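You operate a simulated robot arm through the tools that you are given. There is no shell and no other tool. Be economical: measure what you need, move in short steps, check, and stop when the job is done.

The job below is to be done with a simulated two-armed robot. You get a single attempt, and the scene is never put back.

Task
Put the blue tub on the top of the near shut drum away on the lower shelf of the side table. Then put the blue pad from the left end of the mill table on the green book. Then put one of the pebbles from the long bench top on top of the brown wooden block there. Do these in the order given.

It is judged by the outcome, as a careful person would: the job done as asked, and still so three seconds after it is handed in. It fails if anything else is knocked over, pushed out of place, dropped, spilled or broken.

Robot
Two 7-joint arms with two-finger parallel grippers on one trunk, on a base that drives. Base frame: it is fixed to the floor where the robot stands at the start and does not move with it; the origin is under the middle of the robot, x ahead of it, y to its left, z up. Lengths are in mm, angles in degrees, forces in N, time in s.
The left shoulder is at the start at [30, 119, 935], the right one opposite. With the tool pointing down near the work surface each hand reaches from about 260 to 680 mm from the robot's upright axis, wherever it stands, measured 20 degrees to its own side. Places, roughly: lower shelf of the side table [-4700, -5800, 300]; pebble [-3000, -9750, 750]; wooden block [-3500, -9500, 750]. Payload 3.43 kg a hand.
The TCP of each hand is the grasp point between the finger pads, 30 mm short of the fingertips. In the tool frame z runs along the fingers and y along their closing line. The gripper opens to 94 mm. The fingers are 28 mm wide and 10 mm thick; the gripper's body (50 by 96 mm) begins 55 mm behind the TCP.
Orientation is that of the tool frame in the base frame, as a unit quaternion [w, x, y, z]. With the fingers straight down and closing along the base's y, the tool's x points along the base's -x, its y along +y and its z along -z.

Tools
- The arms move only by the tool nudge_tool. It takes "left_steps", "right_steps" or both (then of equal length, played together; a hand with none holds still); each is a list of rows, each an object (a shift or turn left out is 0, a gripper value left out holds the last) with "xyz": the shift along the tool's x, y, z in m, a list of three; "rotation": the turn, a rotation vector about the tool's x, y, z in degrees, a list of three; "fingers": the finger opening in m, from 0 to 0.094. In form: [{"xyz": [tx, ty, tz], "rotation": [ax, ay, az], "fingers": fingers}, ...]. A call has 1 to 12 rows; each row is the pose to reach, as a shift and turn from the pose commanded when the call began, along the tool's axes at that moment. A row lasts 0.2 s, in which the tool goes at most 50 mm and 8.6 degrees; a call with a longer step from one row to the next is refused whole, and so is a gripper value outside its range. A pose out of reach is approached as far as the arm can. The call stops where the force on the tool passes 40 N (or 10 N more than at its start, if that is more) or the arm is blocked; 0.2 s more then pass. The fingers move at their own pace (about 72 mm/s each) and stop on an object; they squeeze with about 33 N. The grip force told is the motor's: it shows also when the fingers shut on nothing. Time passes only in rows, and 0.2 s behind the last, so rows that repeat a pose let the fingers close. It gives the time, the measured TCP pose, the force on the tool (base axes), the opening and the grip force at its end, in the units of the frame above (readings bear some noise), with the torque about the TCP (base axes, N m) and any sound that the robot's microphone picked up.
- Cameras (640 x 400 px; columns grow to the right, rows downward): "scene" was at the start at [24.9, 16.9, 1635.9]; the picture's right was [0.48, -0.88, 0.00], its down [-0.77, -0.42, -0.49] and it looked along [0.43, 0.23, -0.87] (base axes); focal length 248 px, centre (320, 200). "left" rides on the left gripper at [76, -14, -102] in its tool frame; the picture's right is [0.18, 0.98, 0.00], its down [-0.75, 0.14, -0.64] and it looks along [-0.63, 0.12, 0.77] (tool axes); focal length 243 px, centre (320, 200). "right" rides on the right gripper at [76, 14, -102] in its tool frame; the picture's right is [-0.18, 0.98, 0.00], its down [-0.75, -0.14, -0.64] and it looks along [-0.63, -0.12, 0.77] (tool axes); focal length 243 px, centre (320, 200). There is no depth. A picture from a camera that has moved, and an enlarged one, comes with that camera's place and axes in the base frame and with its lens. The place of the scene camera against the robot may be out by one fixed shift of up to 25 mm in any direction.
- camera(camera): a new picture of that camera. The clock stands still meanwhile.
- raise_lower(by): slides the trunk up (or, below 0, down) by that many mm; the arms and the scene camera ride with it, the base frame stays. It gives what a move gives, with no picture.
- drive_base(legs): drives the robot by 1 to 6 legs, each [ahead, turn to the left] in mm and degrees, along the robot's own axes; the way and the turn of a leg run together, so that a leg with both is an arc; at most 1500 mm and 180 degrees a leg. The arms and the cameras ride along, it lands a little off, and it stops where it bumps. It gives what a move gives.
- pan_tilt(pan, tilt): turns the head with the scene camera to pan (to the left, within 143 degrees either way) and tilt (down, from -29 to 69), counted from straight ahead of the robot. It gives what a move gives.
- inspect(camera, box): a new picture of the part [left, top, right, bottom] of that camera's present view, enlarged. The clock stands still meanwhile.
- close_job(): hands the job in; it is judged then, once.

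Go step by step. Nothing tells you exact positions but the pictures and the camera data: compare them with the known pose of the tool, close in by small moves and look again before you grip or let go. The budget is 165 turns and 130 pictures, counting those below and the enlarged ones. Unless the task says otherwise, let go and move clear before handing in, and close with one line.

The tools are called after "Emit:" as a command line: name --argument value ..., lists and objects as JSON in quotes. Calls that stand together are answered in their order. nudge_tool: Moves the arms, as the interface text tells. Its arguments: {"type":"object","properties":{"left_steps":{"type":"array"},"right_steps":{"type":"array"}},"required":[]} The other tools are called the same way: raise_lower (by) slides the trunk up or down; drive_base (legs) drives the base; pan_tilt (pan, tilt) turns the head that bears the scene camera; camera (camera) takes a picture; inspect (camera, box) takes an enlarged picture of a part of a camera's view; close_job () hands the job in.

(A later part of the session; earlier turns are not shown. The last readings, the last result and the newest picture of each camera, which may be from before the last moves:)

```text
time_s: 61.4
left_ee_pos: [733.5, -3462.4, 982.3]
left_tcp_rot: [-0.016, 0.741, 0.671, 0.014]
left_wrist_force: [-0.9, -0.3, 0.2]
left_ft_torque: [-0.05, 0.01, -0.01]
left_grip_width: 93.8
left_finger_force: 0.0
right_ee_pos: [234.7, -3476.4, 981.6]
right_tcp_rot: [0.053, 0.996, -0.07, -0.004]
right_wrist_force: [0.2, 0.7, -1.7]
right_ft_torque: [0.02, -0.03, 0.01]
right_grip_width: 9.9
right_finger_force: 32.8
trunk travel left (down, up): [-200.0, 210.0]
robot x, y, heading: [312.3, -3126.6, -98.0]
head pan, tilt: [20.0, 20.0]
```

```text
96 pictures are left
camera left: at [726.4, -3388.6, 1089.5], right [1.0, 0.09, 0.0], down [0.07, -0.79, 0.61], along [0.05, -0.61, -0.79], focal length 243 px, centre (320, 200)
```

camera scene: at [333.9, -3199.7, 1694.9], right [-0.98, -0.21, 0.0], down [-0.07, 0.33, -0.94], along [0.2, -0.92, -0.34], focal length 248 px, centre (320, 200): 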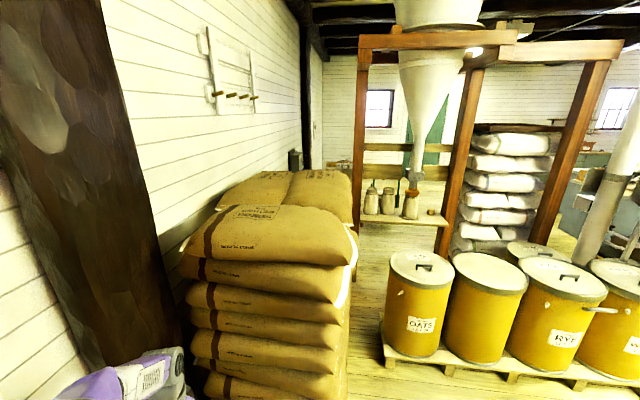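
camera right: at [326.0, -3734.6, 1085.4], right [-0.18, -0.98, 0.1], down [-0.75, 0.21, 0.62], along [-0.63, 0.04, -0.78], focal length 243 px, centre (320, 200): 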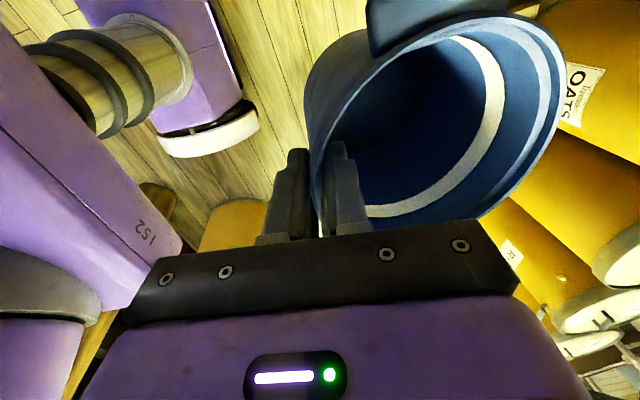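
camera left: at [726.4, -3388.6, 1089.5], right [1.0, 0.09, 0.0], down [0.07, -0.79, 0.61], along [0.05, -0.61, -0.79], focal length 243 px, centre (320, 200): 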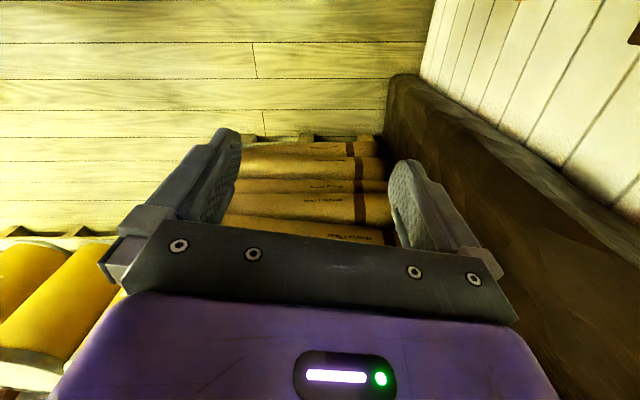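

The sacks look undisturbed. I tuck the left hand in, then take the turn from here with more margin.

Emit:
nudge_tool --left_steps '[{"xyz": [0, -0.04, 0]}, {"xyz": [0, -0.08, 0]}, {"xyz": [0, -0.12, 0]}, {"xyz": [0, -0.16, 0]}, {"xyz": [0, -0.19, 0]}, {"xyz": [0, -0.19, 0]}]'

Emit:
drive_base --legs '[[0, -37], [1150, 0]]'

Emit:
pan_tilt --pan -20 --tilt 20

Emit:
camera --camera "scene"

```text
time_s: 62.8
left_ee_pos: [544.6, -3443.9, 984.1]
left_tcp_rot: [-0.016, 0.741, 0.671, 0.013]
left_wrist_force: [-0.1, -0.7, -0.8]
left_ft_torque: [0.04, 0.02, -0.01]
left_grip_width: 94.0
left_finger_force: 0.0
right_ee_pos: [235.3, -3476.5, 981.2]
right_tcp_rot: [0.051, 0.996, -0.07, -0.004]
right_wrist_force: [-0.1, 0.2, 0.0]
right_ft_torque: [0.03, -0.01, 0.01]
right_grip_width: 9.5
right_finger_force: 32.9
trunk travel left (down, up): [-200.0, 210.0]
robot x, y, heading: [311.4, -3122.8, -97.9]
head pan, tilt: [20.0, 20.0]
```

```text
time_s: 70.5
left_ee_pos: [-502.5, -4345.6, 983.0]
left_tcp_rot: [-0.011, 0.914, 0.405, 0.018]
left_wrist_force: [-0.2, -0.6, -0.9]
left_ft_torque: [-0.01, 0.02, 0.03]
left_grip_width: 93.8
left_finger_force: 0.1
right_ee_pos: [-771.7, -4187.8, 981.3]
right_tcp_rot: [0.048, 0.924, -0.38, -0.02]
right_wrist_force: [0.1, 0.8, -1.2]
right_ft_torque: [0.06, -0.03, -0.02]
right_grip_width: 9.8
right_finger_force: 33.3
trunk travel left (down, up): [-200.0, 210.0]
robot x, y, heading: [-497.4, -3949.6, -134.2]
head pan, tilt: [20.0, 20.0]
```

```text
time_s: 71.5
left_ee_pos: [-501.4, -4346.3, 983.7]
left_tcp_rot: [-0.01, 0.914, 0.405, 0.017]
left_wrist_force: [0.3, 0.9, 0.4]
left_ft_torque: [0.03, -0.03, 0.02]
left_grip_width: 93.9
left_finger_force: 0.1
right_ee_pos: [-771.7, -4187.0, 980.0]
right_tcp_rot: [0.049, 0.924, -0.379, -0.02]
right_wrist_force: [-0.5, 0.0, -1.0]
right_ft_torque: [0.02, -0.03, 0.0]
right_grip_width: 10.0
right_finger_force: 33.0
trunk travel left (down, up): [-200.0, 210.0]
robot x, y, heading: [-499.1, -3954.3, -134.4]
head pan, tilt: [-20.0, 20.0]
```

```text
95 pictures are left
camera scene: at [-564.2, -3985.8, 1694.8], right [-0.43, 0.9, 0.0], down [0.31, 0.15, -0.94], along [-0.85, -0.41, -0.34], focal length 248 px, centre (320, 200)
```

scene: 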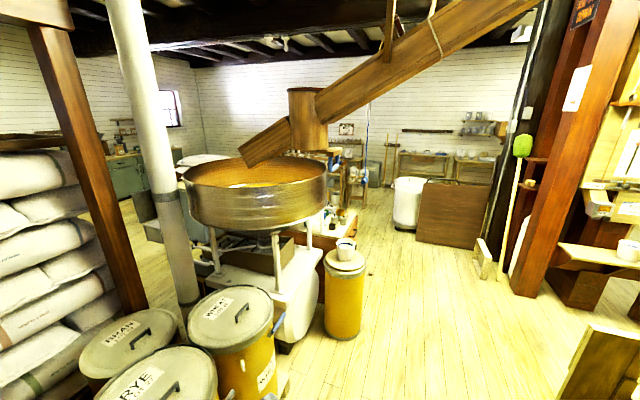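

The lane ahead is open; a barrel with a bowl on it stands near (-2050,-4450). I drive west past it and look at the side table again.

Emit:
drive_base --legs '[[0, -45.5], [1500, 0], [400, 0]]'

Emit:
pan_tilt --pan 40 --tilt 20

Emit:
camera --camera "scene"

```text
time_s: 83.1
left_ee_pos: [-2677.3, -4238.4, 983.5]
left_tcp_rot: [-0.003, 1.0, 0.024, 0.019]
left_wrist_force: [-0.7, -1.2, -0.3]
left_ft_torque: [-0.01, -0.02, -0.01]
left_grip_width: 93.9
left_finger_force: 0.2
right_ee_pos: [-2754.7, -3937.7, 980.8]
right_tcp_rot: [0.037, 0.709, -0.703, -0.037]
right_wrist_force: [-0.2, 0.2, -1.2]
right_ft_torque: [0.01, -0.08, 0.04]
right_grip_width: 9.4
right_finger_force: 33.1
trunk travel left (down, up): [-200.0, 210.0]
robot x, y, heading: [-2394.4, -3962.2, -179.2]
head pan, tilt: [-20.0, 20.0]
```

```text
time_s: 84.4
left_ee_pos: [-2674.9, -4239.7, 984.7]
left_tcp_rot: [-0.003, 0.999, 0.025, 0.02]
left_wrist_force: [0.3, 0.0, -0.2]
left_ft_torque: [-0.06, 0.01, -0.01]
left_grip_width: 94.2
left_finger_force: 0.0
right_ee_pos: [-2755.4, -3936.6, 981.5]
right_tcp_rot: [0.037, 0.708, -0.704, -0.036]
right_wrist_force: [-0.1, -0.5, -1.5]
right_ft_torque: [-0.01, -0.05, -0.01]
right_grip_width: 9.5
right_finger_force: 32.9
trunk travel left (down, up): [-200.0, 210.0]
robot x, y, heading: [-2393.9, -3960.2, -179.3]
head pan, tilt: [40.0, 20.0]
```

```text
94 pictures are left
camera scene: at [-2438.9, -4038.5, 1694.8], right [-0.65, 0.76, 0.0], down [0.26, 0.22, -0.94], along [-0.71, -0.61, -0.34], focal length 248 px, centre (320, 200)
```

scene: 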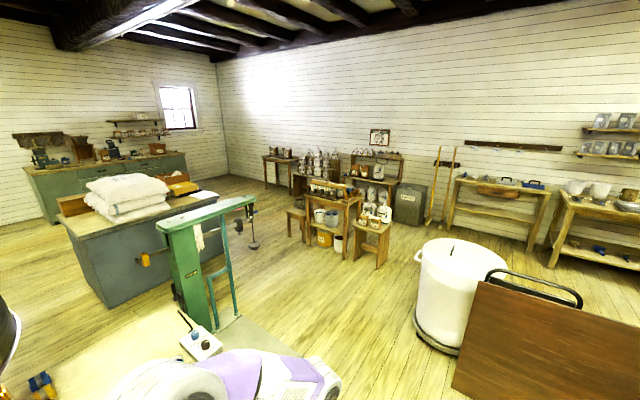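

Emit:
inspect --camera "scene" --box '[250, 140, 410, 280]'

```text
2.86 times, centred on (330, 210) of scene
camera zoom: at [-2438.9, -4038.5, 1694.8], right [-0.65, 0.76, 0.0], down [0.26, 0.22, -0.94], along [-0.71, -0.61, -0.34], focal length 709 px, centre (291, 171)
```

zoom: 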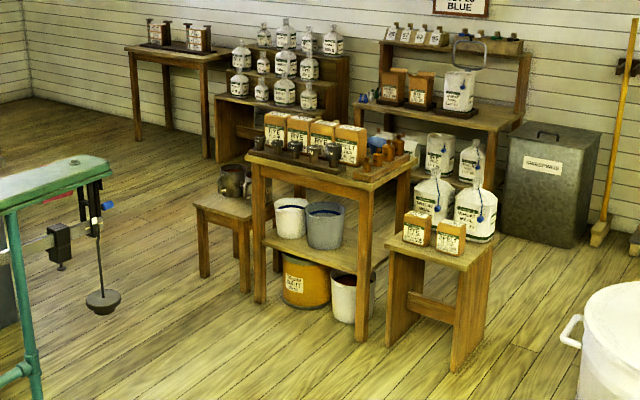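

The side table's front faces +x, near x≈-4540, y from -6040 to -5490; its lower shelf holds two tubs, with some room in front and to the right. I drive around the white bin toward it.

Emit:
drive_base --legs '[[0, 35], [1500, 0], [290, 0]]'

Emit:
pan_tilt --pan 20 --tilt 30

Emit:
camera --camera "scene"

```text
time_s: 89.4
left_ee_pos: [-2809.2, -4599.0, 984.2]
left_tcp_rot: [-0.01, 0.945, 0.327, 0.017]
left_wrist_force: [0.5, 0.7, 0.2]
left_ft_torque: [-0.02, 0.05, -0.03]
left_grip_width: 94.1
left_finger_force: 0.0
right_ee_pos: [-3049.3, -4397.2, 981.5]
right_tcp_rot: [0.048, 0.887, -0.458, -0.025]
right_wrist_force: [0.8, 0.4, -0.8]
right_ft_torque: [-0.02, -0.01, -0.01]
right_grip_width: 9.6
right_finger_force: 33.1
trunk travel left (down, up): [-200.0, 210.0]
robot x, y, heading: [-2742.9, -4214.5, -143.9]
head pan, tilt: [40.0, 20.0]
stopped in leg 2: the robot was blocked; the commanded pose is now the measured one
```

```text
time_s: 90.2
left_ee_pos: [-2811.8, -4598.8, 984.0]
left_tcp_rot: [-0.009, 0.945, 0.326, 0.018]
left_wrist_force: [0.2, 0.5, 0.5]
left_ft_torque: [0.0, 0.04, 0.04]
left_grip_width: 94.2
left_finger_force: 0.1
right_ee_pos: [-3050.3, -4398.0, 980.7]
right_tcp_rot: [0.047, 0.888, -0.457, -0.024]
right_wrist_force: [0.4, 0.1, -1.0]
right_ft_torque: [0.04, -0.03, 0.02]
right_grip_width: 9.4
right_finger_force: 33.3
trunk travel left (down, up): [-200.0, 210.0]
robot x, y, heading: [-2744.0, -4212.9, -143.8]
head pan, tilt: [20.0, 30.0]
```

```text
92 pictures are left
camera scene: at [-2770.7, -4284.0, 1678.8], right [-0.83, 0.55, 0.0], down [0.28, 0.42, -0.87], along [-0.48, -0.72, -0.5], focal length 248 px, centre (320, 200)
```

scene: 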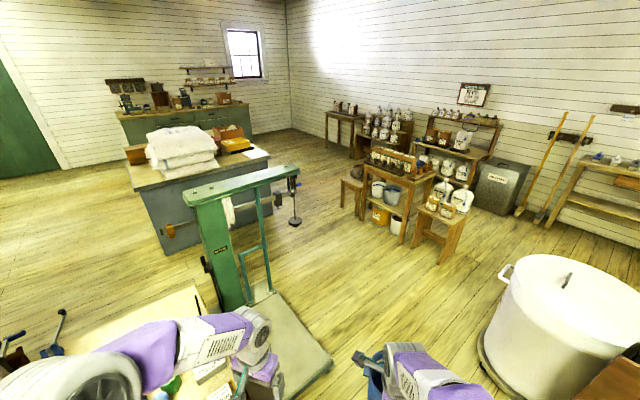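

I was blocked by something low at the front left, probably near the platform scale. I look down there before moving.

Emit:
pan_tilt --pan 45 --tilt 60

Emit:
camera --camera "scene"

Emit:
pan_tilt --pan -10 --tilt 60

Emit:
camera --camera "scene"

```text
time_s: 91.1
left_ee_pos: [-2811.1, -4602.0, 983.4]
left_tcp_rot: [-0.01, 0.945, 0.327, 0.019]
left_wrist_force: [1.1, -0.5, 0.2]
left_ft_torque: [-0.02, 0.01, -0.02]
left_grip_width: 93.7
left_finger_force: 0.1
right_ee_pos: [-3052.3, -4397.9, 980.7]
right_tcp_rot: [0.047, 0.888, -0.457, -0.024]
right_wrist_force: [0.7, -0.2, -1.7]
right_ft_torque: [0.03, -0.04, -0.02]
right_grip_width: 9.8
right_finger_force: 32.9
trunk travel left (down, up): [-200.0, 210.0]
robot x, y, heading: [-2743.1, -4211.3, -143.7]
head pan, tilt: [45.0, 60.0]
```

```text
91 pictures are left
camera scene: at [-2731.4, -4275.1, 1636.7], right [-0.99, 0.15, 0.0], down [0.13, 0.86, -0.5], along [-0.08, -0.49, -0.87], focal length 248 px, centre (320, 200)
```

scene: 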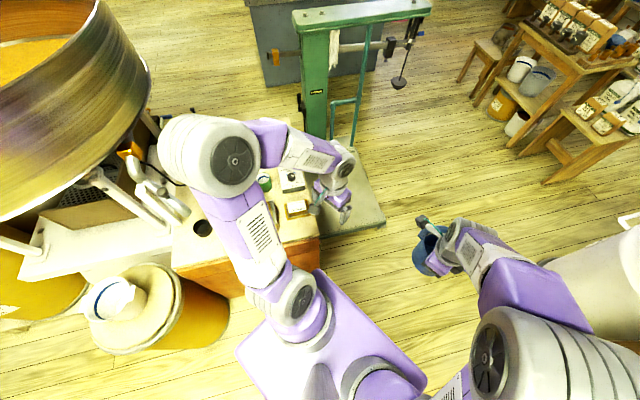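

```text
time_s: 92.4
left_ee_pos: [-2812.5, -4599.8, 983.1]
left_tcp_rot: [-0.009, 0.945, 0.327, 0.018]
left_wrist_force: [0.5, 0.4, -0.7]
left_ft_torque: [0.02, 0.0, -0.01]
left_grip_width: 93.8
left_finger_force: 0.1
right_ee_pos: [-3051.7, -4398.7, 979.7]
right_tcp_rot: [0.047, 0.888, -0.458, -0.024]
right_wrist_force: [0.6, -0.7, -0.9]
right_ft_torque: [0.06, -0.03, -0.03]
right_grip_width: 9.6
right_finger_force: 32.7
trunk travel left (down, up): [-200.0, 210.0]
robot x, y, heading: [-2740.6, -4211.5, -144.2]
head pan, tilt: [-10.0, 60.0]
```

```text
90 pictures are left
camera scene: at [-2780.9, -4238.7, 1636.7], right [-0.44, 0.9, 0.0], down [0.78, 0.38, -0.5], along [-0.45, -0.22, -0.87], focal length 248 px, centre (320, 200)
```

scene: 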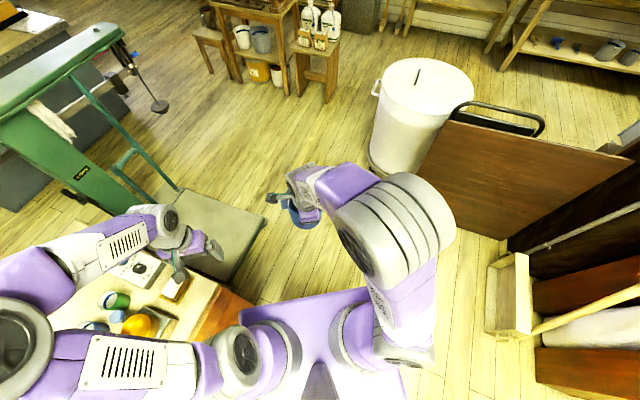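

A low work bench corner stopped the base; nothing on it has moved. I back off, go further west, then turn south between the scale and the bin.

Emit:
drive_base --legs '[[-150, 0], [0, -36], [880, 0], [0, 68], [1200, 0]]'

Emit:
pan_tilt --pan -40 --tilt 35

Emit:
camera --camera "scene"

```text
time_s: 99.7
left_ee_pos: [-3781.8, -4402.9, 983.9]
left_tcp_rot: [-0.004, 1.0, 0.019, 0.021]
left_wrist_force: [-0.2, 1.0, 0.3]
left_ft_torque: [-0.03, 0.02, -0.01]
left_grip_width: 93.6
left_finger_force: 0.2
right_ee_pos: [-3850.0, -4101.4, 979.9]
right_tcp_rot: [0.032, 0.707, -0.706, -0.029]
right_wrist_force: [10.4, -3.7, 10.7]
right_ft_torque: [-0.11, -0.26, 0.05]
right_grip_width: 9.8
right_finger_force: 33.1
trunk travel left (down, up): [-200.0, 210.0]
robot x, y, heading: [-3497.3, -4125.4, -179.7]
head pan, tilt: [-10.0, 60.0]
stopped in leg 3: the force on the tool passed its limit at 46 N (the readings are from after the stop); the commanded pose is now the measured one
```

```text
time_s: 100.6
left_ee_pos: [-3781.6, -4402.7, 983.4]
left_tcp_rot: [-0.004, 1.0, 0.019, 0.02]
left_wrist_force: [0.8, -1.4, -0.4]
left_ft_torque: [0.03, 0.0, -0.01]
left_grip_width: 94.3
left_finger_force: 0.1
right_ee_pos: [-3849.2, -4100.7, 979.6]
right_tcp_rot: [0.032, 0.707, -0.706, -0.031]
right_wrist_force: [16.2, -6.4, 13.5]
right_ft_torque: [-0.38, -0.58, 0.2]
right_grip_width: 9.5
right_finger_force: 32.9
trunk travel left (down, up): [-200.0, 210.0]
robot x, y, heading: [-3497.8, -4128.5, -179.8]
head pan, tilt: [-40.0, 35.0]
```

```text
89 pictures are left
camera scene: at [-3537.0, -4087.4, 1671.1], right [0.64, 0.77, 0.0], down [0.44, -0.37, -0.82], along [-0.63, 0.52, -0.57], focal length 248 px, centre (320, 200)
```

scene: 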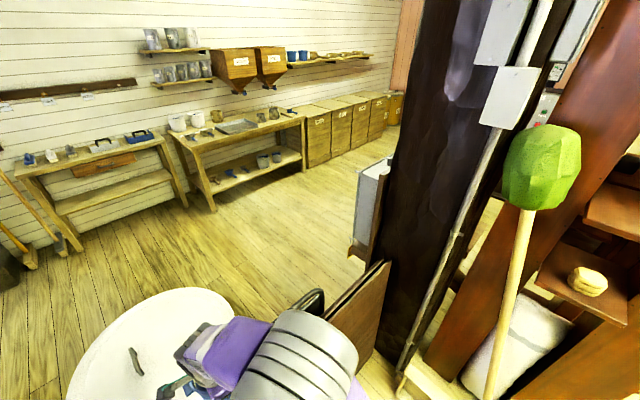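

The tub touched the tall white bin. I back off straight and look.

Emit:
drive_base --legs '[[-200, 0]]'

Emit:
pan_tilt --pan 5 --tilt 45

Emit:
camera --camera "scene"

Emit:
camera --camera "right"

```text
time_s: 102.2
left_ee_pos: [-3582.7, -4400.1, 982.8]
left_tcp_rot: [-0.004, 1.0, 0.019, 0.02]
left_wrist_force: [-0.4, -1.2, -0.7]
left_ft_torque: [0.01, 0.05, -0.03]
left_grip_width: 93.9
left_finger_force: 0.0
right_ee_pos: [-3650.7, -4098.7, 980.8]
right_tcp_rot: [-0.032, -0.706, 0.706, 0.032]
right_wrist_force: [0.4, 0.4, -0.5]
right_ft_torque: [0.02, 0.01, 0.0]
right_grip_width: 9.9
right_finger_force: 33.3
trunk travel left (down, up): [-200.0, 210.0]
robot x, y, heading: [-3297.3, -4123.4, -179.8]
head pan, tilt: [-40.0, 35.0]
```

```text
time_s: 103.3
left_ee_pos: [-3583.8, -4401.3, 982.9]
left_tcp_rot: [-0.004, 1.0, 0.019, 0.021]
left_wrist_force: [-0.2, 0.2, -0.5]
left_ft_torque: [-0.04, 0.02, 0.01]
left_grip_width: 93.8
left_finger_force: 0.1
right_ee_pos: [-3651.6, -4097.6, 980.1]
right_tcp_rot: [-0.031, -0.706, 0.707, 0.031]
right_wrist_force: [0.5, -0.5, -2.4]
right_ft_torque: [-0.01, -0.05, -0.01]
right_grip_width: 9.7
right_finger_force: 33.3
trunk travel left (down, up): [-200.0, 210.0]
robot x, y, heading: [-3301.5, -4125.9, -179.7]
head pan, tilt: [5.0, 45.0]
```

```text
88 pictures are left
camera scene: at [-3353.2, -4148.8, 1656.2], right [-0.09, 1.0, 0.0], down [0.7, 0.06, -0.71], along [-0.7, -0.06, -0.71], focal length 248 px, centre (320, 200)
```

scene: 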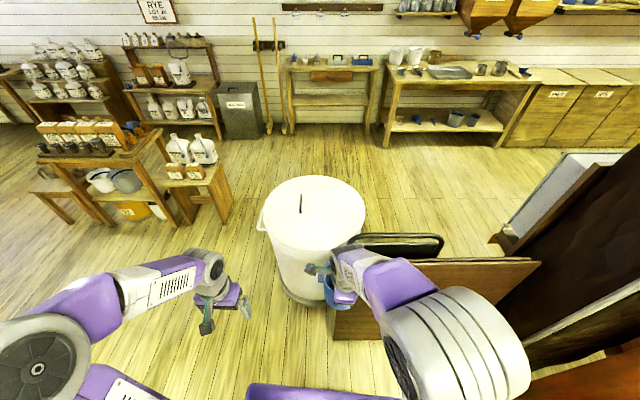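

```text
87 pictures are left
camera right: at [-3657.3, -4175.3, 1084.2], right [-0.98, 0.19, 0.09], down [0.2, 0.75, 0.63], along [0.05, 0.63, -0.77], focal length 243 px, centre (320, 200)
```

right: 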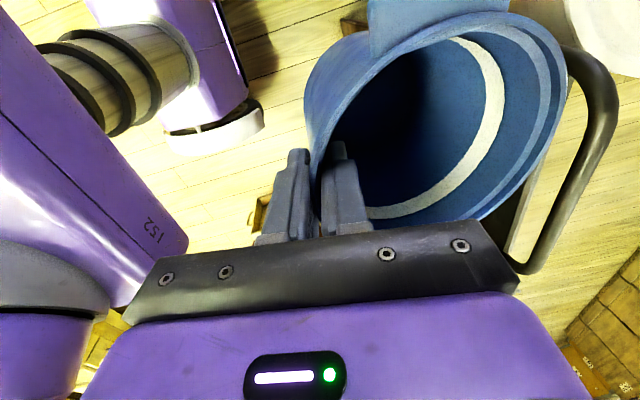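

Bin and hand truck still stand in place. From here I turn to heading -125 and pass midway between the scale platform and the bin.

Emit:
drive_base --legs '[[0, 54.5], [900, 0]]'

Emit:
pan_tilt --pan -15 --tilt 40

Emit:
camera --camera "scene"

```text
time_s: 110.5
left_ee_pos: [-3761.0, -5251.1, 984.7]
left_tcp_rot: [-0.013, 0.88, 0.474, 0.016]
left_wrist_force: [0.0, -0.6, 0.0]
left_ft_torque: [-0.01, -0.02, 0.01]
left_grip_width: 94.0
left_finger_force: 0.0
right_ee_pos: [-4046.1, -5134.0, 980.6]
right_tcp_rot: [0.041, 0.951, -0.306, -0.013]
right_wrist_force: [-0.3, 0.7, -0.9]
right_ft_torque: [0.05, -0.06, -0.03]
right_grip_width: 9.6
right_finger_force: 32.6
trunk travel left (down, up): [-200.0, 210.0]
robot x, y, heading: [-3816.5, -4861.8, -125.1]
head pan, tilt: [5.0, 45.0]
```

```text
time_s: 111.3
left_ee_pos: [-3760.5, -5252.4, 983.0]
left_tcp_rot: [-0.013, 0.881, 0.473, 0.018]
left_wrist_force: [-0.4, -0.4, 0.0]
left_ft_torque: [0.0, -0.01, -0.03]
left_grip_width: 93.9
left_finger_force: 0.0
right_ee_pos: [-4045.3, -5133.2, 979.7]
right_tcp_rot: [0.042, 0.951, -0.305, -0.013]
right_wrist_force: [0.0, -0.2, -1.0]
right_ft_torque: [0.06, -0.01, 0.0]
right_grip_width: 9.6
right_finger_force: 33.5
trunk travel left (down, up): [-200.0, 210.0]
robot x, y, heading: [-3821.5, -4865.7, -125.3]
head pan, tilt: [-15.0, 40.0]
```

```text
86 pictures are left
camera scene: at [-3868.7, -4906.7, 1663.4], right [-0.64, 0.77, 0.0], down [0.49, 0.41, -0.77], along [-0.59, -0.49, -0.64], focal length 248 px, centre (320, 200)
```

scene: 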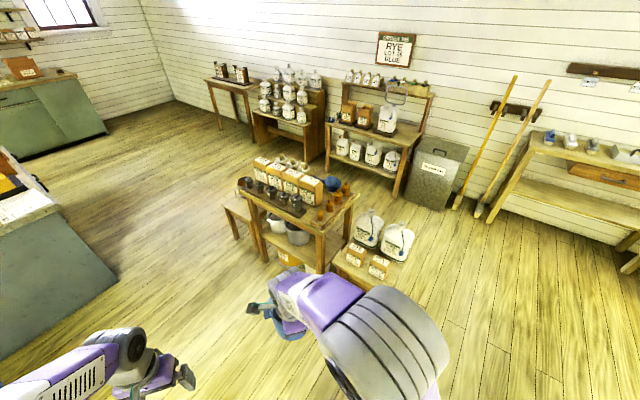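

I'm near the side table now. Before moving alongside it I check where the scale's hanging weight is on the left.

Emit:
pan_tilt --pan 50 --tilt 35

Emit:
camera --camera "scene"

```text
time_s: 112.7
left_ee_pos: [-3759.8, -5253.4, 983.0]
left_tcp_rot: [-0.013, 0.881, 0.474, 0.015]
left_wrist_force: [-0.6, 0.4, 0.3]
left_ft_torque: [0.0, 0.02, 0.01]
left_grip_width: 93.9
left_finger_force: 0.0
right_ee_pos: [-4047.1, -5133.8, 979.6]
right_tcp_rot: [0.042, 0.951, -0.306, -0.013]
right_wrist_force: [-0.6, 0.1, -0.9]
right_ft_torque: [0.05, -0.02, -0.01]
right_grip_width: 9.8
right_finger_force: 32.7
trunk travel left (down, up): [-200.0, 210.0]
robot x, y, heading: [-3817.1, -4865.1, -125.1]
head pan, tilt: [50.0, 35.0]
```

```text
85 pictures are left
camera scene: at [-3781.1, -4937.5, 1671.0], right [-0.97, -0.25, 0.0], down [-0.15, 0.55, -0.82], along [0.21, -0.79, -0.57], focal length 248 px, centre (320, 200)
```

scene: 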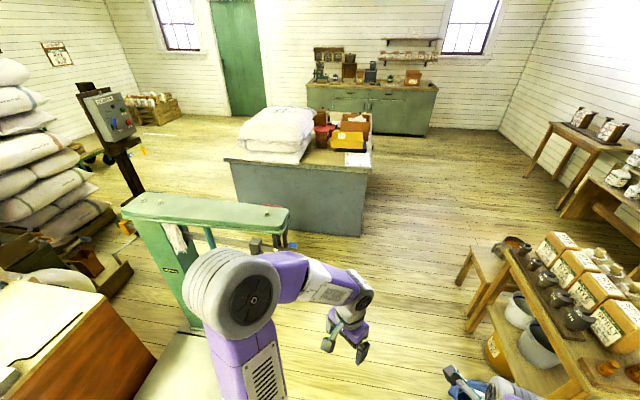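

The scale's beam end is near (-3470,-5600). I keep x≈-4080 to stay clear of it, drive south, and stop beside the table to look at the shelf.

Emit:
drive_base --legs '[[465, 0], [0, 35], [370, 0], [0, -90]]'

Emit:
pan_tilt --pan 0 --tilt 60

Emit:
camera --camera "scene"

Emit:
camera --camera "left"

```text
time_s: 123.0
left_ee_pos: [-4372.9, -5874.0, 983.7]
left_tcp_rot: [-0.003, 1.0, 0.008, 0.02]
left_wrist_force: [-1.2, -0.4, -0.5]
left_ft_torque: [0.01, -0.04, -0.06]
left_grip_width: 93.8
left_finger_force: 0.0
right_ee_pos: [-4436.2, -5571.4, 979.1]
right_tcp_rot: [-0.031, -0.699, 0.714, 0.032]
right_wrist_force: [-0.3, 0.1, -0.6]
right_ft_torque: [-0.02, -0.04, -0.03]
right_grip_width: 9.6
right_finger_force: 32.6
trunk travel left (down, up): [-200.0, 210.0]
robot x, y, heading: [-4083.8, -5609.7, 179.3]
head pan, tilt: [50.0, 35.0]
```

```text
time_s: 124.1
left_ee_pos: [-4373.8, -5873.6, 984.4]
left_tcp_rot: [-0.003, 1.0, 0.009, 0.02]
left_wrist_force: [-0.2, -0.6, 0.2]
left_ft_torque: [0.0, 0.05, 0.03]
left_grip_width: 93.9
left_finger_force: 0.0
right_ee_pos: [-4435.9, -5571.6, 979.7]
right_tcp_rot: [-0.031, -0.7, 0.713, 0.031]
right_wrist_force: [-0.2, 0.1, -1.2]
right_ft_torque: [-0.03, -0.03, -0.01]
right_grip_width: 9.8
right_finger_force: 33.0
trunk travel left (down, up): [-200.0, 210.0]
robot x, y, heading: [-4086.8, -5607.6, 179.0]
head pan, tilt: [0.0, 60.0]
```

```text
84 pictures are left
camera scene: at [-4123.6, -5620.3, 1636.7], right [0.01, 1.0, 0.0], down [0.87, -0.01, -0.5], along [-0.5, 0.01, -0.87], focal length 248 px, centre (320, 200)
```

scene: 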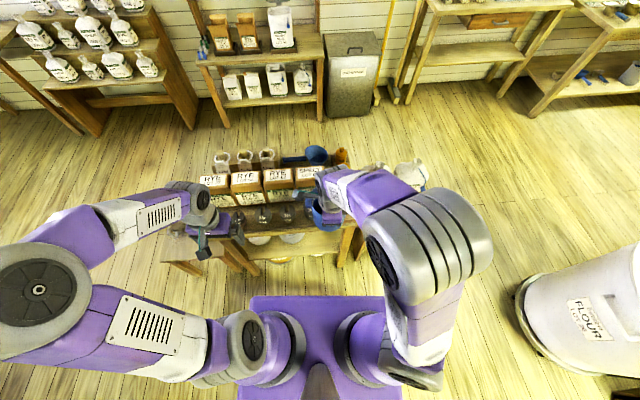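

```text
83 pictures are left
camera left: at [-4302.8, -5859.1, 1090.6], right [0.2, -0.98, 0.0], down [-0.78, -0.16, 0.61], along [-0.6, -0.12, -0.79], focal length 243 px, centre (320, 200)
```

left: 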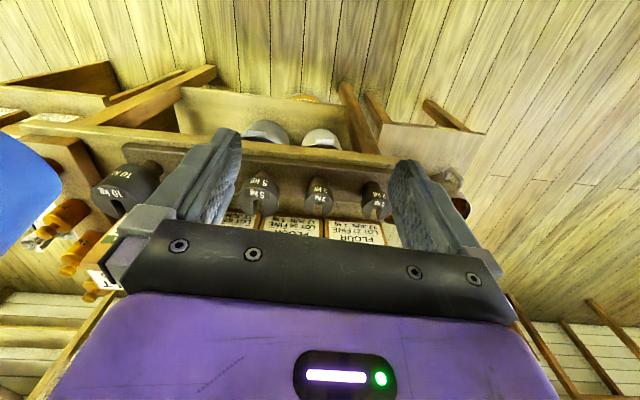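

The hands are over the table edge but clear. I lower the left hand in front of the table to look at the shelf.

Emit:
nudge_tool --left_steps '[{"xyz": [0, 0, 0.045]}, {"xyz": [0, 0, 0.09]}, {"xyz": [0, 0, 0.135]}, {"xyz": [0, 0, 0.18]}, {"xyz": [0, 0, 0.225]}, {"xyz": [0, 0, 0.27]}, {"xyz": [0, 0, 0.315]}, {"xyz": [0, 0, 0.36]}, {"xyz": [0, 0, 0.36]}]'

Emit:
camera --camera "left"

```text
time_s: 126.1
left_ee_pos: [-4359.8, -5870.8, 622.2]
left_tcp_rot: [-0.004, 1.0, 0.009, 0.019]
left_wrist_force: [0.9, 0.0, 0.1]
left_ft_torque: [-0.01, 0.01, 0.0]
left_grip_width: 93.6
left_finger_force: 0.0
right_ee_pos: [-4436.0, -5569.4, 979.6]
right_tcp_rot: [-0.03, -0.699, 0.714, 0.031]
right_wrist_force: [0.0, 0.6, -0.5]
right_ft_torque: [0.0, -0.05, -0.02]
right_grip_width: 9.9
right_finger_force: 32.7
trunk travel left (down, up): [-200.0, 210.0]
robot x, y, heading: [-4081.5, -5606.0, 178.8]
head pan, tilt: [0.0, 60.0]
```

```text
82 pictures are left
camera left: at [-4288.6, -5856.2, 730.7], right [0.2, -0.98, 0.0], down [-0.78, -0.16, 0.61], along [-0.6, -0.12, -0.79], focal length 243 px, centre (320, 200)
```

left: 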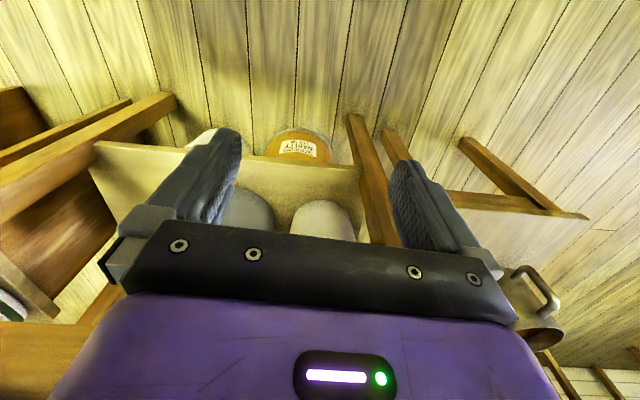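

The right part of the shelf, between the gray tub and the right leg, is free. I shift the left camera over to see that gap squarely.

Emit:
nudge_tool --left_steps '[{"xyz": [0, -0.04, 0.0]}, {"xyz": [0, -0.08, 0.02]}, {"xyz": [0, -0.12, 0.04]}, {"xyz": [0, -0.16, 0.06]}, {"xyz": [0, -0.19, 0.06]}, {"xyz": [0, -0.19, 0.06]}]'

Emit:
camera --camera "left"

```text
time_s: 127.2
left_ee_pos: [-4359.1, -5714.4, 567.0]
left_tcp_rot: [-0.004, 1.0, 0.014, 0.021]
left_wrist_force: [-0.2, 0.4, -0.1]
left_ft_torque: [-0.01, 0.01, -0.01]
left_grip_width: 93.9
left_finger_force: 0.0
right_ee_pos: [-4432.1, -5563.2, 978.0]
right_tcp_rot: [-0.019, -0.7, 0.713, 0.03]
right_wrist_force: [1.5, 4.5, -1.7]
right_ft_torque: [-0.48, 0.02, 0.01]
right_grip_width: 9.6
right_finger_force: 32.6
trunk travel left (down, up): [-200.0, 210.0]
robot x, y, heading: [-4085.0, -5605.8, 179.3]
head pan, tilt: [0.0, 60.0]
stopped in row 5 (right hand): the force on the tool passed its limit at 81 N (the readings are from after the stop); the commanded pose is now the measured one
```

```text
81 pictures are left
camera left: at [-4288.6, -5698.6, 674.2], right [0.21, -0.98, 0.0], down [-0.78, -0.17, 0.61], along [-0.59, -0.13, -0.79], focal length 243 px, centre (320, 200)
```

left: 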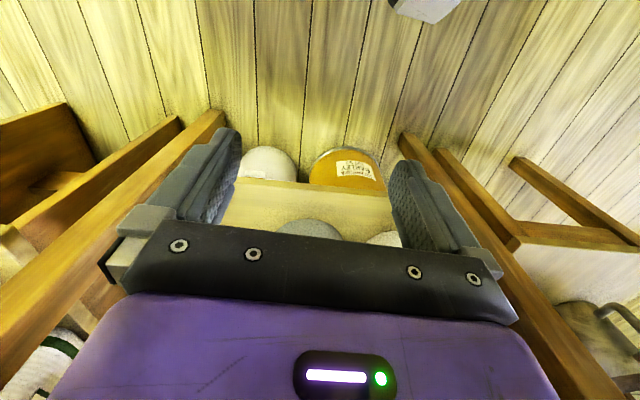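

The arms brushed; the tub seems still held. The vertical pinch cannot get under the table top, so I will set the tub on open floor, and regrip its wall with the left hand tilted forward. First I separate the arms and check the tub.

Emit:
nudge_tool --left_steps '[{"xyz": [0, 0.04, -0.01]}, {"xyz": [0, 0.08, -0.03]}, {"xyz": [0, 0.12, -0.07]}, {"xyz": [0, 0.16, -0.11]}, {"xyz": [0, 0.17, -0.15]}, {"xyz": [0, 0.17, -0.195]}, {"xyz": [0, 0.17, -0.24]}, {"xyz": [0, 0.17, -0.285]}, {"xyz": [0, 0.17, -0.33]}, {"xyz": [0, 0.17, -0.375]}, {"xyz": [0, 0.17, -0.41]}]'

Emit:
camera --camera "right"

```text
refused: row 3 steps farther than a row can; nothing moved
```

```text
80 pictures are left
camera right: at [-4440.9, -5640.4, 1080.4], right [-0.98, 0.2, 0.07], down [0.2, 0.74, 0.64], along [0.08, 0.64, -0.76], focal length 243 px, centre (320, 200)
```

right: 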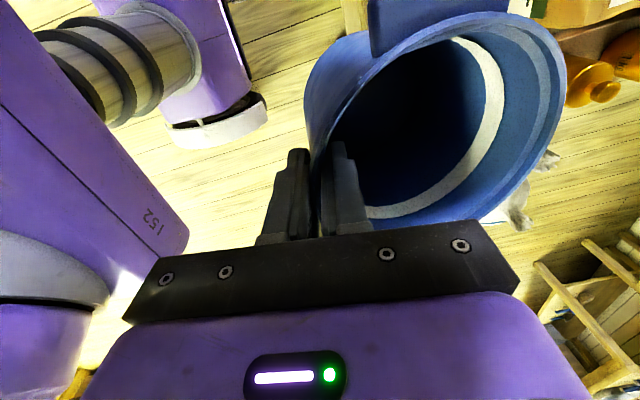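

The tub is still well held. I raise and move the left hand away in smaller steps.

Emit:
nudge_tool --left_steps '[{"xyz": [0, 0.035, -0.01]}, {"xyz": [0, 0.07, -0.03]}, {"xyz": [0, 0.105, -0.06]}, {"xyz": [0, 0.14, -0.09]}, {"xyz": [0, 0.16, -0.13]}, {"xyz": [0, 0.17, -0.17]}, {"xyz": [0, 0.17, -0.215]}, {"xyz": [0, 0.17, -0.26]}, {"xyz": [0, 0.17, -0.305]}, {"xyz": [0, 0.17, -0.35]}, {"xyz": [0, 0.17, -0.39]}]'

Emit:
drive_base --legs '[[0, 90], [-400, 0]]'

Emit:
pan_tilt --pan 0 --tilt 60

Emit:
camera --camera "scene"

```text
time_s: 129.6
left_ee_pos: [-4369.5, -5887.9, 953.7]
left_tcp_rot: [-0.004, 1.0, 0.013, 0.022]
left_wrist_force: [-0.1, -0.1, 0.1]
left_ft_torque: [-0.04, -0.02, 0.01]
left_grip_width: 94.0
left_finger_force: 0.0
right_ee_pos: [-4432.0, -5564.2, 977.3]
right_tcp_rot: [-0.02, -0.7, 0.713, 0.03]
right_wrist_force: [0.1, -0.3, -0.6]
right_ft_torque: [-0.01, -0.06, 0.03]
right_grip_width: 9.5
right_finger_force: 33.3
trunk travel left (down, up): [-200.0, 210.0]
robot x, y, heading: [-4083.5, -5604.8, 179.3]
head pan, tilt: [0.0, 60.0]
```

```text
time_s: 135.9
left_ee_pos: [-3795.9, -5495.0, 953.4]
left_tcp_rot: [-0.018, 0.699, 0.715, 0.012]
left_wrist_force: [-0.1, 0.6, -0.5]
left_ft_torque: [-0.02, 0.0, 0.02]
left_grip_width: 94.3
left_finger_force: 0.1
right_ee_pos: [-4119.0, -5556.9, 977.7]
right_tcp_rot: [0.035, 0.999, -0.011, -0.007]
right_wrist_force: [0.6, 0.0, -1.3]
right_ft_torque: [0.07, -0.02, -0.02]
right_grip_width: 9.6
right_finger_force: 33.1
trunk travel left (down, up): [-200.0, 210.0]
robot x, y, heading: [-4076.5, -5211.1, -91.3]
head pan, tilt: [0.0, 60.0]
```

```text
time_s: 136.5
left_ee_pos: [-3795.0, -5497.9, 954.4]
left_tcp_rot: [-0.019, 0.699, 0.715, 0.012]
left_wrist_force: [-0.7, 0.8, 0.6]
left_ft_torque: [0.01, 0.02, -0.02]
left_grip_width: 94.2
left_finger_force: 0.0
right_ee_pos: [-4119.0, -5557.3, 977.8]
right_tcp_rot: [0.036, 0.999, -0.011, -0.007]
right_wrist_force: [-0.4, -0.1, -1.1]
right_ft_torque: [0.06, 0.04, 0.02]
right_grip_width: 9.3
right_finger_force: 32.7
trunk travel left (down, up): [-200.0, 210.0]
robot x, y, heading: [-4075.8, -5209.1, -91.0]
head pan, tilt: [0.0, 60.0]
```

```text
79 pictures are left
camera scene: at [-4079.1, -5259.3, 1636.7], right [-1.0, 0.02, 0.0], down [0.02, 0.87, -0.5], along [-0.01, -0.5, -0.87], focal length 248 px, centre (320, 200)
```

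scene: 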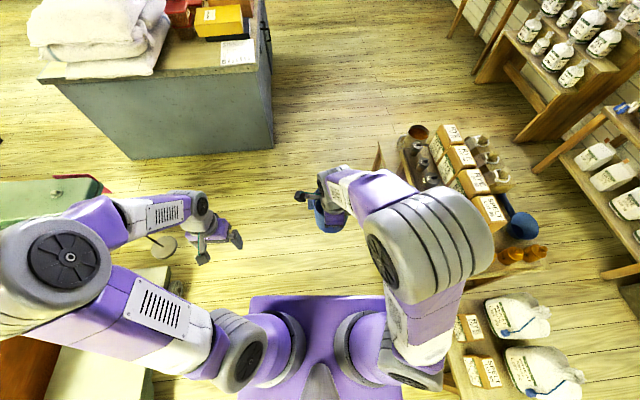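

The floor ahead is open. I back 200 mm further from the scale beam, lower the trunk, and turn the right hand so the tub sits to its left.

Emit:
drive_base --legs '[[-200, 0]]'

Emit:
nudge_tool --right_steps '[{"xyz": [0, 0.01, 0], "rotation": [0, 0, -8]}, {"xyz": [0, 0.02, 0], "rotation": [0, 0, -16]}, {"xyz": [0, 0.03, 0], "rotation": [0, 0, -24]}, {"xyz": [0, 0.04, 0], "rotation": [0, 0, -32]}, {"xyz": [0, 0.05, 0], "rotation": [0, 0, -40]}, {"xyz": [0, 0.06, 0], "rotation": [0, 0, -48]}, {"xyz": [0, 0.07, 0], "rotation": [0, 0, -56]}, {"xyz": [0, 0.08, 0], "rotation": [0, 0, -64]}, {"xyz": [0, 0.09, 0], "rotation": [0, 0, -72]}, {"xyz": [0, 0.1, 0], "rotation": [0, 0, -80]}, {"xyz": [0, 0.1, 0], "rotation": [0, 0, -88]}, {"xyz": [0, 0.1, 0], "rotation": [0, 0, -90]}]'

Emit:
raise_lower --by -200

Emit:
camera --camera "scene"

```text
time_s: 138.1
left_ee_pos: [-3792.0, -5299.5, 954.4]
left_tcp_rot: [-0.018, 0.698, 0.715, 0.012]
left_wrist_force: [-0.6, 0.3, 0.1]
left_ft_torque: [-0.04, -0.02, 0.0]
left_grip_width: 94.0
left_finger_force: 0.1
right_ee_pos: [-4115.4, -5357.9, 977.5]
right_tcp_rot: [0.037, 0.999, -0.012, -0.008]
right_wrist_force: [-0.1, 0.1, -1.1]
right_ft_torque: [0.02, 0.02, 0.03]
right_grip_width: 10.0
right_finger_force: 33.6
trunk travel left (down, up): [-200.0, 210.0]
robot x, y, heading: [-4066.7, -5010.4, -91.2]
head pan, tilt: [0.0, 60.0]
```

```text
time_s: 140.7
left_ee_pos: [-3790.8, -5299.5, 953.0]
left_tcp_rot: [-0.018, 0.699, 0.715, 0.013]
left_wrist_force: [-0.3, -0.6, -0.2]
left_ft_torque: [-0.01, 0.02, 0.01]
left_grip_width: 94.0
left_finger_force: 0.1
right_ee_pos: [-4120.1, -5459.6, 984.8]
right_tcp_rot: [0.02, 0.714, 0.699, -0.03]
right_wrist_force: [-0.6, -0.6, 0.2]
right_ft_torque: [-0.02, 0.05, -0.01]
right_grip_width: 9.8
right_finger_force: 32.9
trunk travel left (down, up): [-200.0, 210.0]
robot x, y, heading: [-4068.6, -5008.4, -91.1]
head pan, tilt: [0.0, 60.0]
```

```text
time_s: 142.8
left_ee_pos: [-3791.7, -5299.7, 753.3]
left_tcp_rot: [-0.018, 0.699, 0.715, 0.013]
left_wrist_force: [-0.1, 0.2, 0.2]
left_ft_torque: [0.0, -0.01, -0.01]
left_grip_width: 94.1
left_finger_force: 0.1
right_ee_pos: [-4119.7, -5459.1, 784.5]
right_tcp_rot: [0.021, 0.715, 0.699, -0.03]
right_wrist_force: [0.3, 0.2, -1.6]
right_ft_torque: [-0.01, 0.06, 0.04]
right_grip_width: 9.5
right_finger_force: 32.9
trunk travel left (down, up): [0.0, 410.0]
robot x, y, heading: [-4071.9, -5008.5, -91.0]
head pan, tilt: [0.0, 60.0]
```

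```text
78 pictures are left
camera scene: at [-4075.3, -5061.8, 1436.8], right [-1.0, 0.02, 0.0], down [0.02, 0.87, -0.5], along [-0.01, -0.5, -0.87], focal length 248 px, centre (320, 200)
```

scene: 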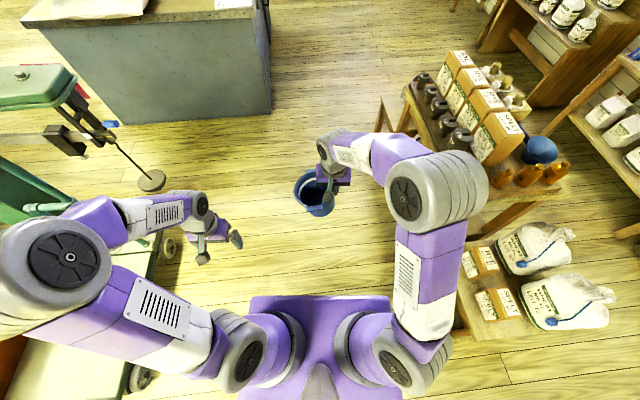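

The tub hangs slightly tilted since the brush. I level it, then lower it toward the floor.

Emit:
nudge_tool --right_steps '[{"rotation": [-3.5, 2, 0]}, {"rotation": [-6.9, 4, 0]}, {"rotation": [-6.9, 4, 0]}]'

Emit:
nudge_tool --right_steps '[{"xyz": [0, -0.005, 0.045]}, {"xyz": [0, -0.009, 0.09]}, {"xyz": [0, -0.014, 0.135]}, {"xyz": [0, -0.019, 0.18]}, {"xyz": [0, -0.024, 0.225]}, {"xyz": [0, -0.028, 0.27]}, {"xyz": [0, -0.033, 0.315]}, {"xyz": [0, -0.038, 0.36]}, {"xyz": [0, -0.042, 0.405]}, {"xyz": [0, -0.047, 0.45]}, {"xyz": [0, -0.052, 0.495]}, {"xyz": [0, -0.057, 0.54]}]'

Emit:
camera --camera "scene"

Emit:
camera --camera "right"

```text
time_s: 143.6
left_ee_pos: [-3791.4, -5300.3, 754.5]
left_tcp_rot: [-0.018, 0.699, 0.715, 0.013]
left_wrist_force: [-0.2, -0.1, -0.1]
left_ft_torque: [0.01, -0.01, 0.04]
left_grip_width: 94.1
left_finger_force: 0.1
right_ee_pos: [-4119.0, -5459.5, 785.0]
right_tcp_rot: [0.039, 0.713, 0.699, 0.037]
right_wrist_force: [-0.7, 0.0, -1.1]
right_ft_torque: [0.02, 0.02, 0.03]
right_grip_width: 9.6
right_finger_force: 32.8
trunk travel left (down, up): [0.0, 410.0]
robot x, y, heading: [-4068.3, -5009.8, -91.2]
head pan, tilt: [0.0, 60.0]
```

```text
time_s: 146.2
left_ee_pos: [-3790.6, -5299.1, 754.7]
left_tcp_rot: [-0.018, 0.699, 0.715, 0.013]
left_wrist_force: [0.1, 0.0, 0.7]
left_ft_torque: [-0.02, -0.02, -0.01]
left_grip_width: 94.0
left_finger_force: 0.1
right_ee_pos: [-4118.0, -5455.3, 250.8]
right_tcp_rot: [0.038, 0.713, 0.699, 0.037]
right_wrist_force: [0.0, -0.2, -0.6]
right_ft_torque: [-0.01, 0.04, -0.01]
right_grip_width: 9.8
right_finger_force: 33.0
right hand out of reach, approached as far as the arm can: row 12
trunk travel left (down, up): [0.0, 410.0]
robot x, y, heading: [-4068.9, -5009.0, -91.1]
head pan, tilt: [0.0, 60.0]
```

```text
77 pictures are left
camera scene: at [-4075.6, -5061.7, 1436.7], right [-1.0, 0.02, 0.0], down [0.02, 0.87, -0.5], along [-0.01, -0.5, -0.87], focal length 248 px, centre (320, 200)
```

scene: 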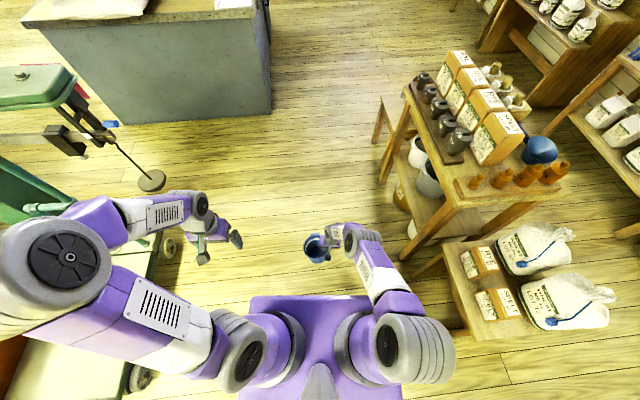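

```text
76 pictures are left
camera right: at [-4113.5, -5380.2, 354.0], right [0.97, -0.2, 0.11], down [-0.23, -0.75, 0.62], along [-0.05, -0.63, -0.77], focal length 243 px, centre (320, 200)
```

right: 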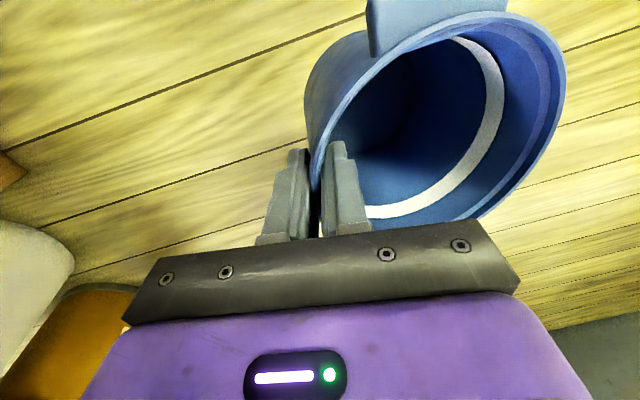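

The floor is below reach, so I will hand the tub over in the air instead: raise the right hand to z≈450 and bring the left hand, tilted 45° forward, to a staging pose behind the tub's left wall.

Emit:
nudge_tool --right_steps '[{"xyz": [0, 0.005, -0.045]}, {"xyz": [0, 0.009, -0.09]}, {"xyz": [0, 0.014, -0.135]}, {"xyz": [0, 0.019, -0.18]}, {"xyz": [0, 0.021, -0.2]}, {"xyz": [0, 0.021, -0.2]}]'

Emit:
nudge_tool --left_steps '[{"xyz": [-0.013, -0.015, 0.029], "rotation": [0.8, -5.9, -0.4]}, {"xyz": [-0.027, -0.03, 0.058], "rotation": [1.6, -11.8, -0.7]}, {"xyz": [-0.04, -0.05, 0.086], "rotation": [2.5, -17.8, -1.1]}, {"xyz": [-0.054, -0.07, 0.115], "rotation": [3.3, -23.7, -1.5]}, {"xyz": [-0.067, -0.09, 0.144], "rotation": [4.1, -29.6, -1.8]}, {"xyz": [-0.081, -0.11, 0.173], "rotation": [5, -35.5, -2.2]}, {"xyz": [-0.094, -0.135, 0.201], "rotation": [5.8, -41.5, -2.5]}, {"xyz": [-0.108, -0.165, 0.23], "rotation": [6.6, -47.4, -2.9]}, {"xyz": [-0.108, -0.165, 0.23], "rotation": [6.6, -47.4, -2.9]}]'

Emit:
camera --camera "left"

Emit:
camera --camera "scene"

```text
time_s: 147.6
left_ee_pos: [-3792.1, -5300.6, 754.1]
left_tcp_rot: [-0.018, 0.699, 0.715, 0.013]
left_wrist_force: [-0.1, 0.5, 0.1]
left_ft_torque: [0.0, -0.02, -0.01]
left_grip_width: 94.0
left_finger_force: 0.0
right_ee_pos: [-4119.7, -5453.5, 450.5]
right_tcp_rot: [0.039, 0.713, 0.7, 0.036]
right_wrist_force: [0.7, -0.4, -1.1]
right_ft_torque: [0.01, 0.04, 0.0]
right_grip_width: 9.6
right_finger_force: 32.6
trunk travel left (down, up): [0.0, 410.0]
robot x, y, heading: [-4070.0, -5007.3, -91.1]
head pan, tilt: [0.0, 60.0]
```

```text
time_s: 149.6
left_ee_pos: [-3956.5, -5401.3, 519.9]
left_tcp_rot: [0.232, 0.626, 0.678, -0.309]
left_wrist_force: [-0.9, -0.2, 0.2]
left_ft_torque: [0.03, -0.01, 0.04]
left_grip_width: 94.0
left_finger_force: 0.1
left hand out of reach, approached as far as the arm can: row 4
right_ee_pos: [-4119.0, -5455.0, 451.4]
right_tcp_rot: [0.038, 0.713, 0.699, 0.036]
right_wrist_force: [0.3, -0.7, -1.1]
right_ft_torque: [-0.05, 0.06, 0.0]
right_grip_width: 9.8
right_finger_force: 32.3
trunk travel left (down, up): [0.0, 410.0]
robot x, y, heading: [-4071.4, -5010.1, -91.2]
head pan, tilt: [0.0, 60.0]
```

```text
75 pictures are left
camera left: at [-3972.9, -5275.6, 542.0], right [0.95, 0.16, -0.26], down [0.27, -0.07, 0.96], along [0.13, -0.98, -0.11], focal length 243 px, centre (320, 200)
```

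left: 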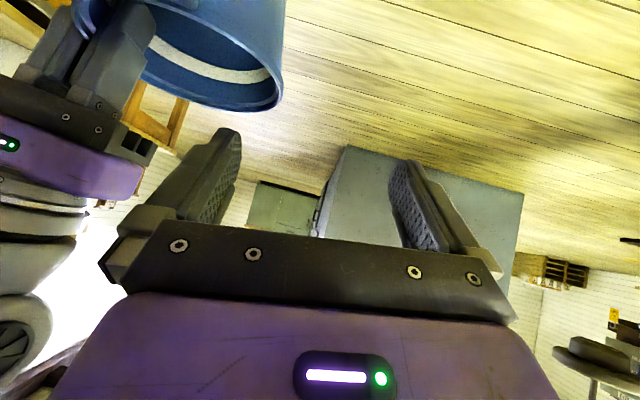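

```text
74 pictures are left
camera scene: at [-4075.4, -5062.0, 1436.7], right [-1.0, 0.02, 0.0], down [0.02, 0.87, -0.5], along [-0.01, -0.5, -0.87], focal length 248 px, centre (320, 200)
```

scene: 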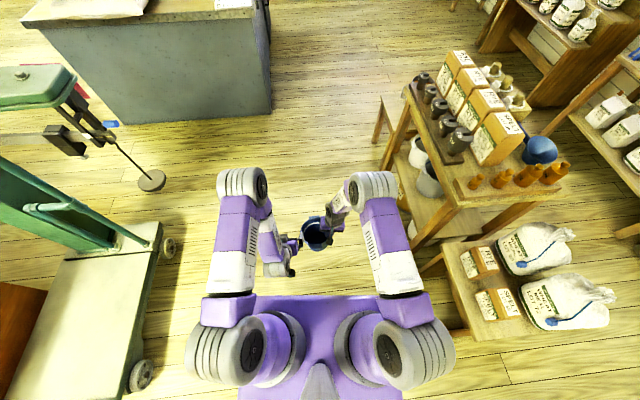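

The tilted left hand fits. I shift it in line with the left wall and advance halfway, then look.

Emit:
nudge_tool --left_steps '[{"xyz": [0.002, -0.02, 0]}, {"xyz": [0.005, -0.0375, 0]}, {"xyz": [0.005, -0.0375, 0.025]}, {"xyz": [0.005, -0.0375, 0.05]}, {"xyz": [0.005, -0.0375, 0.05]}]'

Emit:
camera --camera "left"

Emit:
inspect --camera "scene" --box '[250, 180, 390, 290]'

```text
time_s: 150.8
left_ee_pos: [-3997.8, -5435.0, 486.4]
left_tcp_rot: [0.233, 0.625, 0.678, -0.308]
left_wrist_force: [-0.4, 0.3, -0.8]
left_ft_torque: [-0.01, 0.0, -0.02]
left_grip_width: 94.0
left_finger_force: 0.0
right_ee_pos: [-4119.5, -5454.1, 450.1]
right_tcp_rot: [0.038, 0.712, 0.7, 0.037]
right_wrist_force: [0.4, 0.5, -1.4]
right_ft_torque: [0.02, 0.04, 0.0]
right_grip_width: 9.7
right_finger_force: 33.1
trunk travel left (down, up): [0.0, 410.0]
robot x, y, heading: [-4074.2, -5010.4, -91.2]
head pan, tilt: [0.0, 60.0]
```

```text
73 pictures are left
camera left: at [-4013.2, -5307.8, 508.3], right [0.95, 0.16, -0.25], down [0.27, -0.07, 0.96], along [0.13, -0.98, -0.11], focal length 243 px, centre (320, 200)
```

left: 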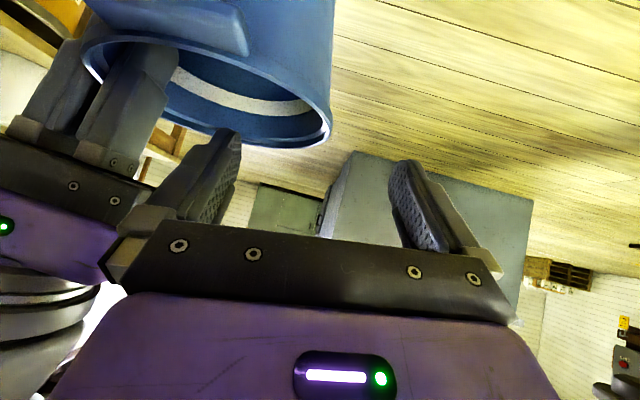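

```text
3.64 times, centred on (320, 235) of scene
camera zoom: at [-4075.3, -5061.9, 1436.7], right [-1.0, 0.02, 0.0], down [0.02, 0.87, -0.5], along [-0.01, -0.5, -0.87], focal length 902 px, centre (320, 73)
```

zoom: 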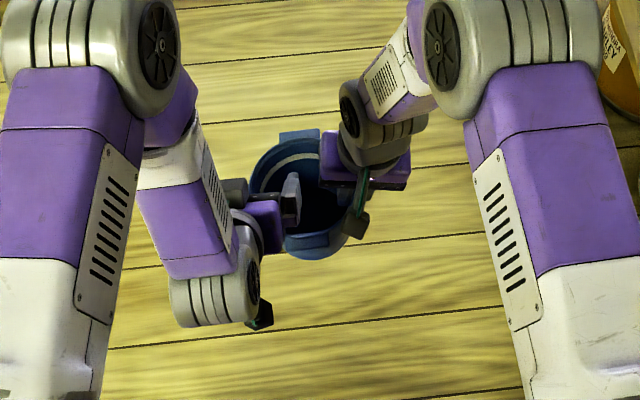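

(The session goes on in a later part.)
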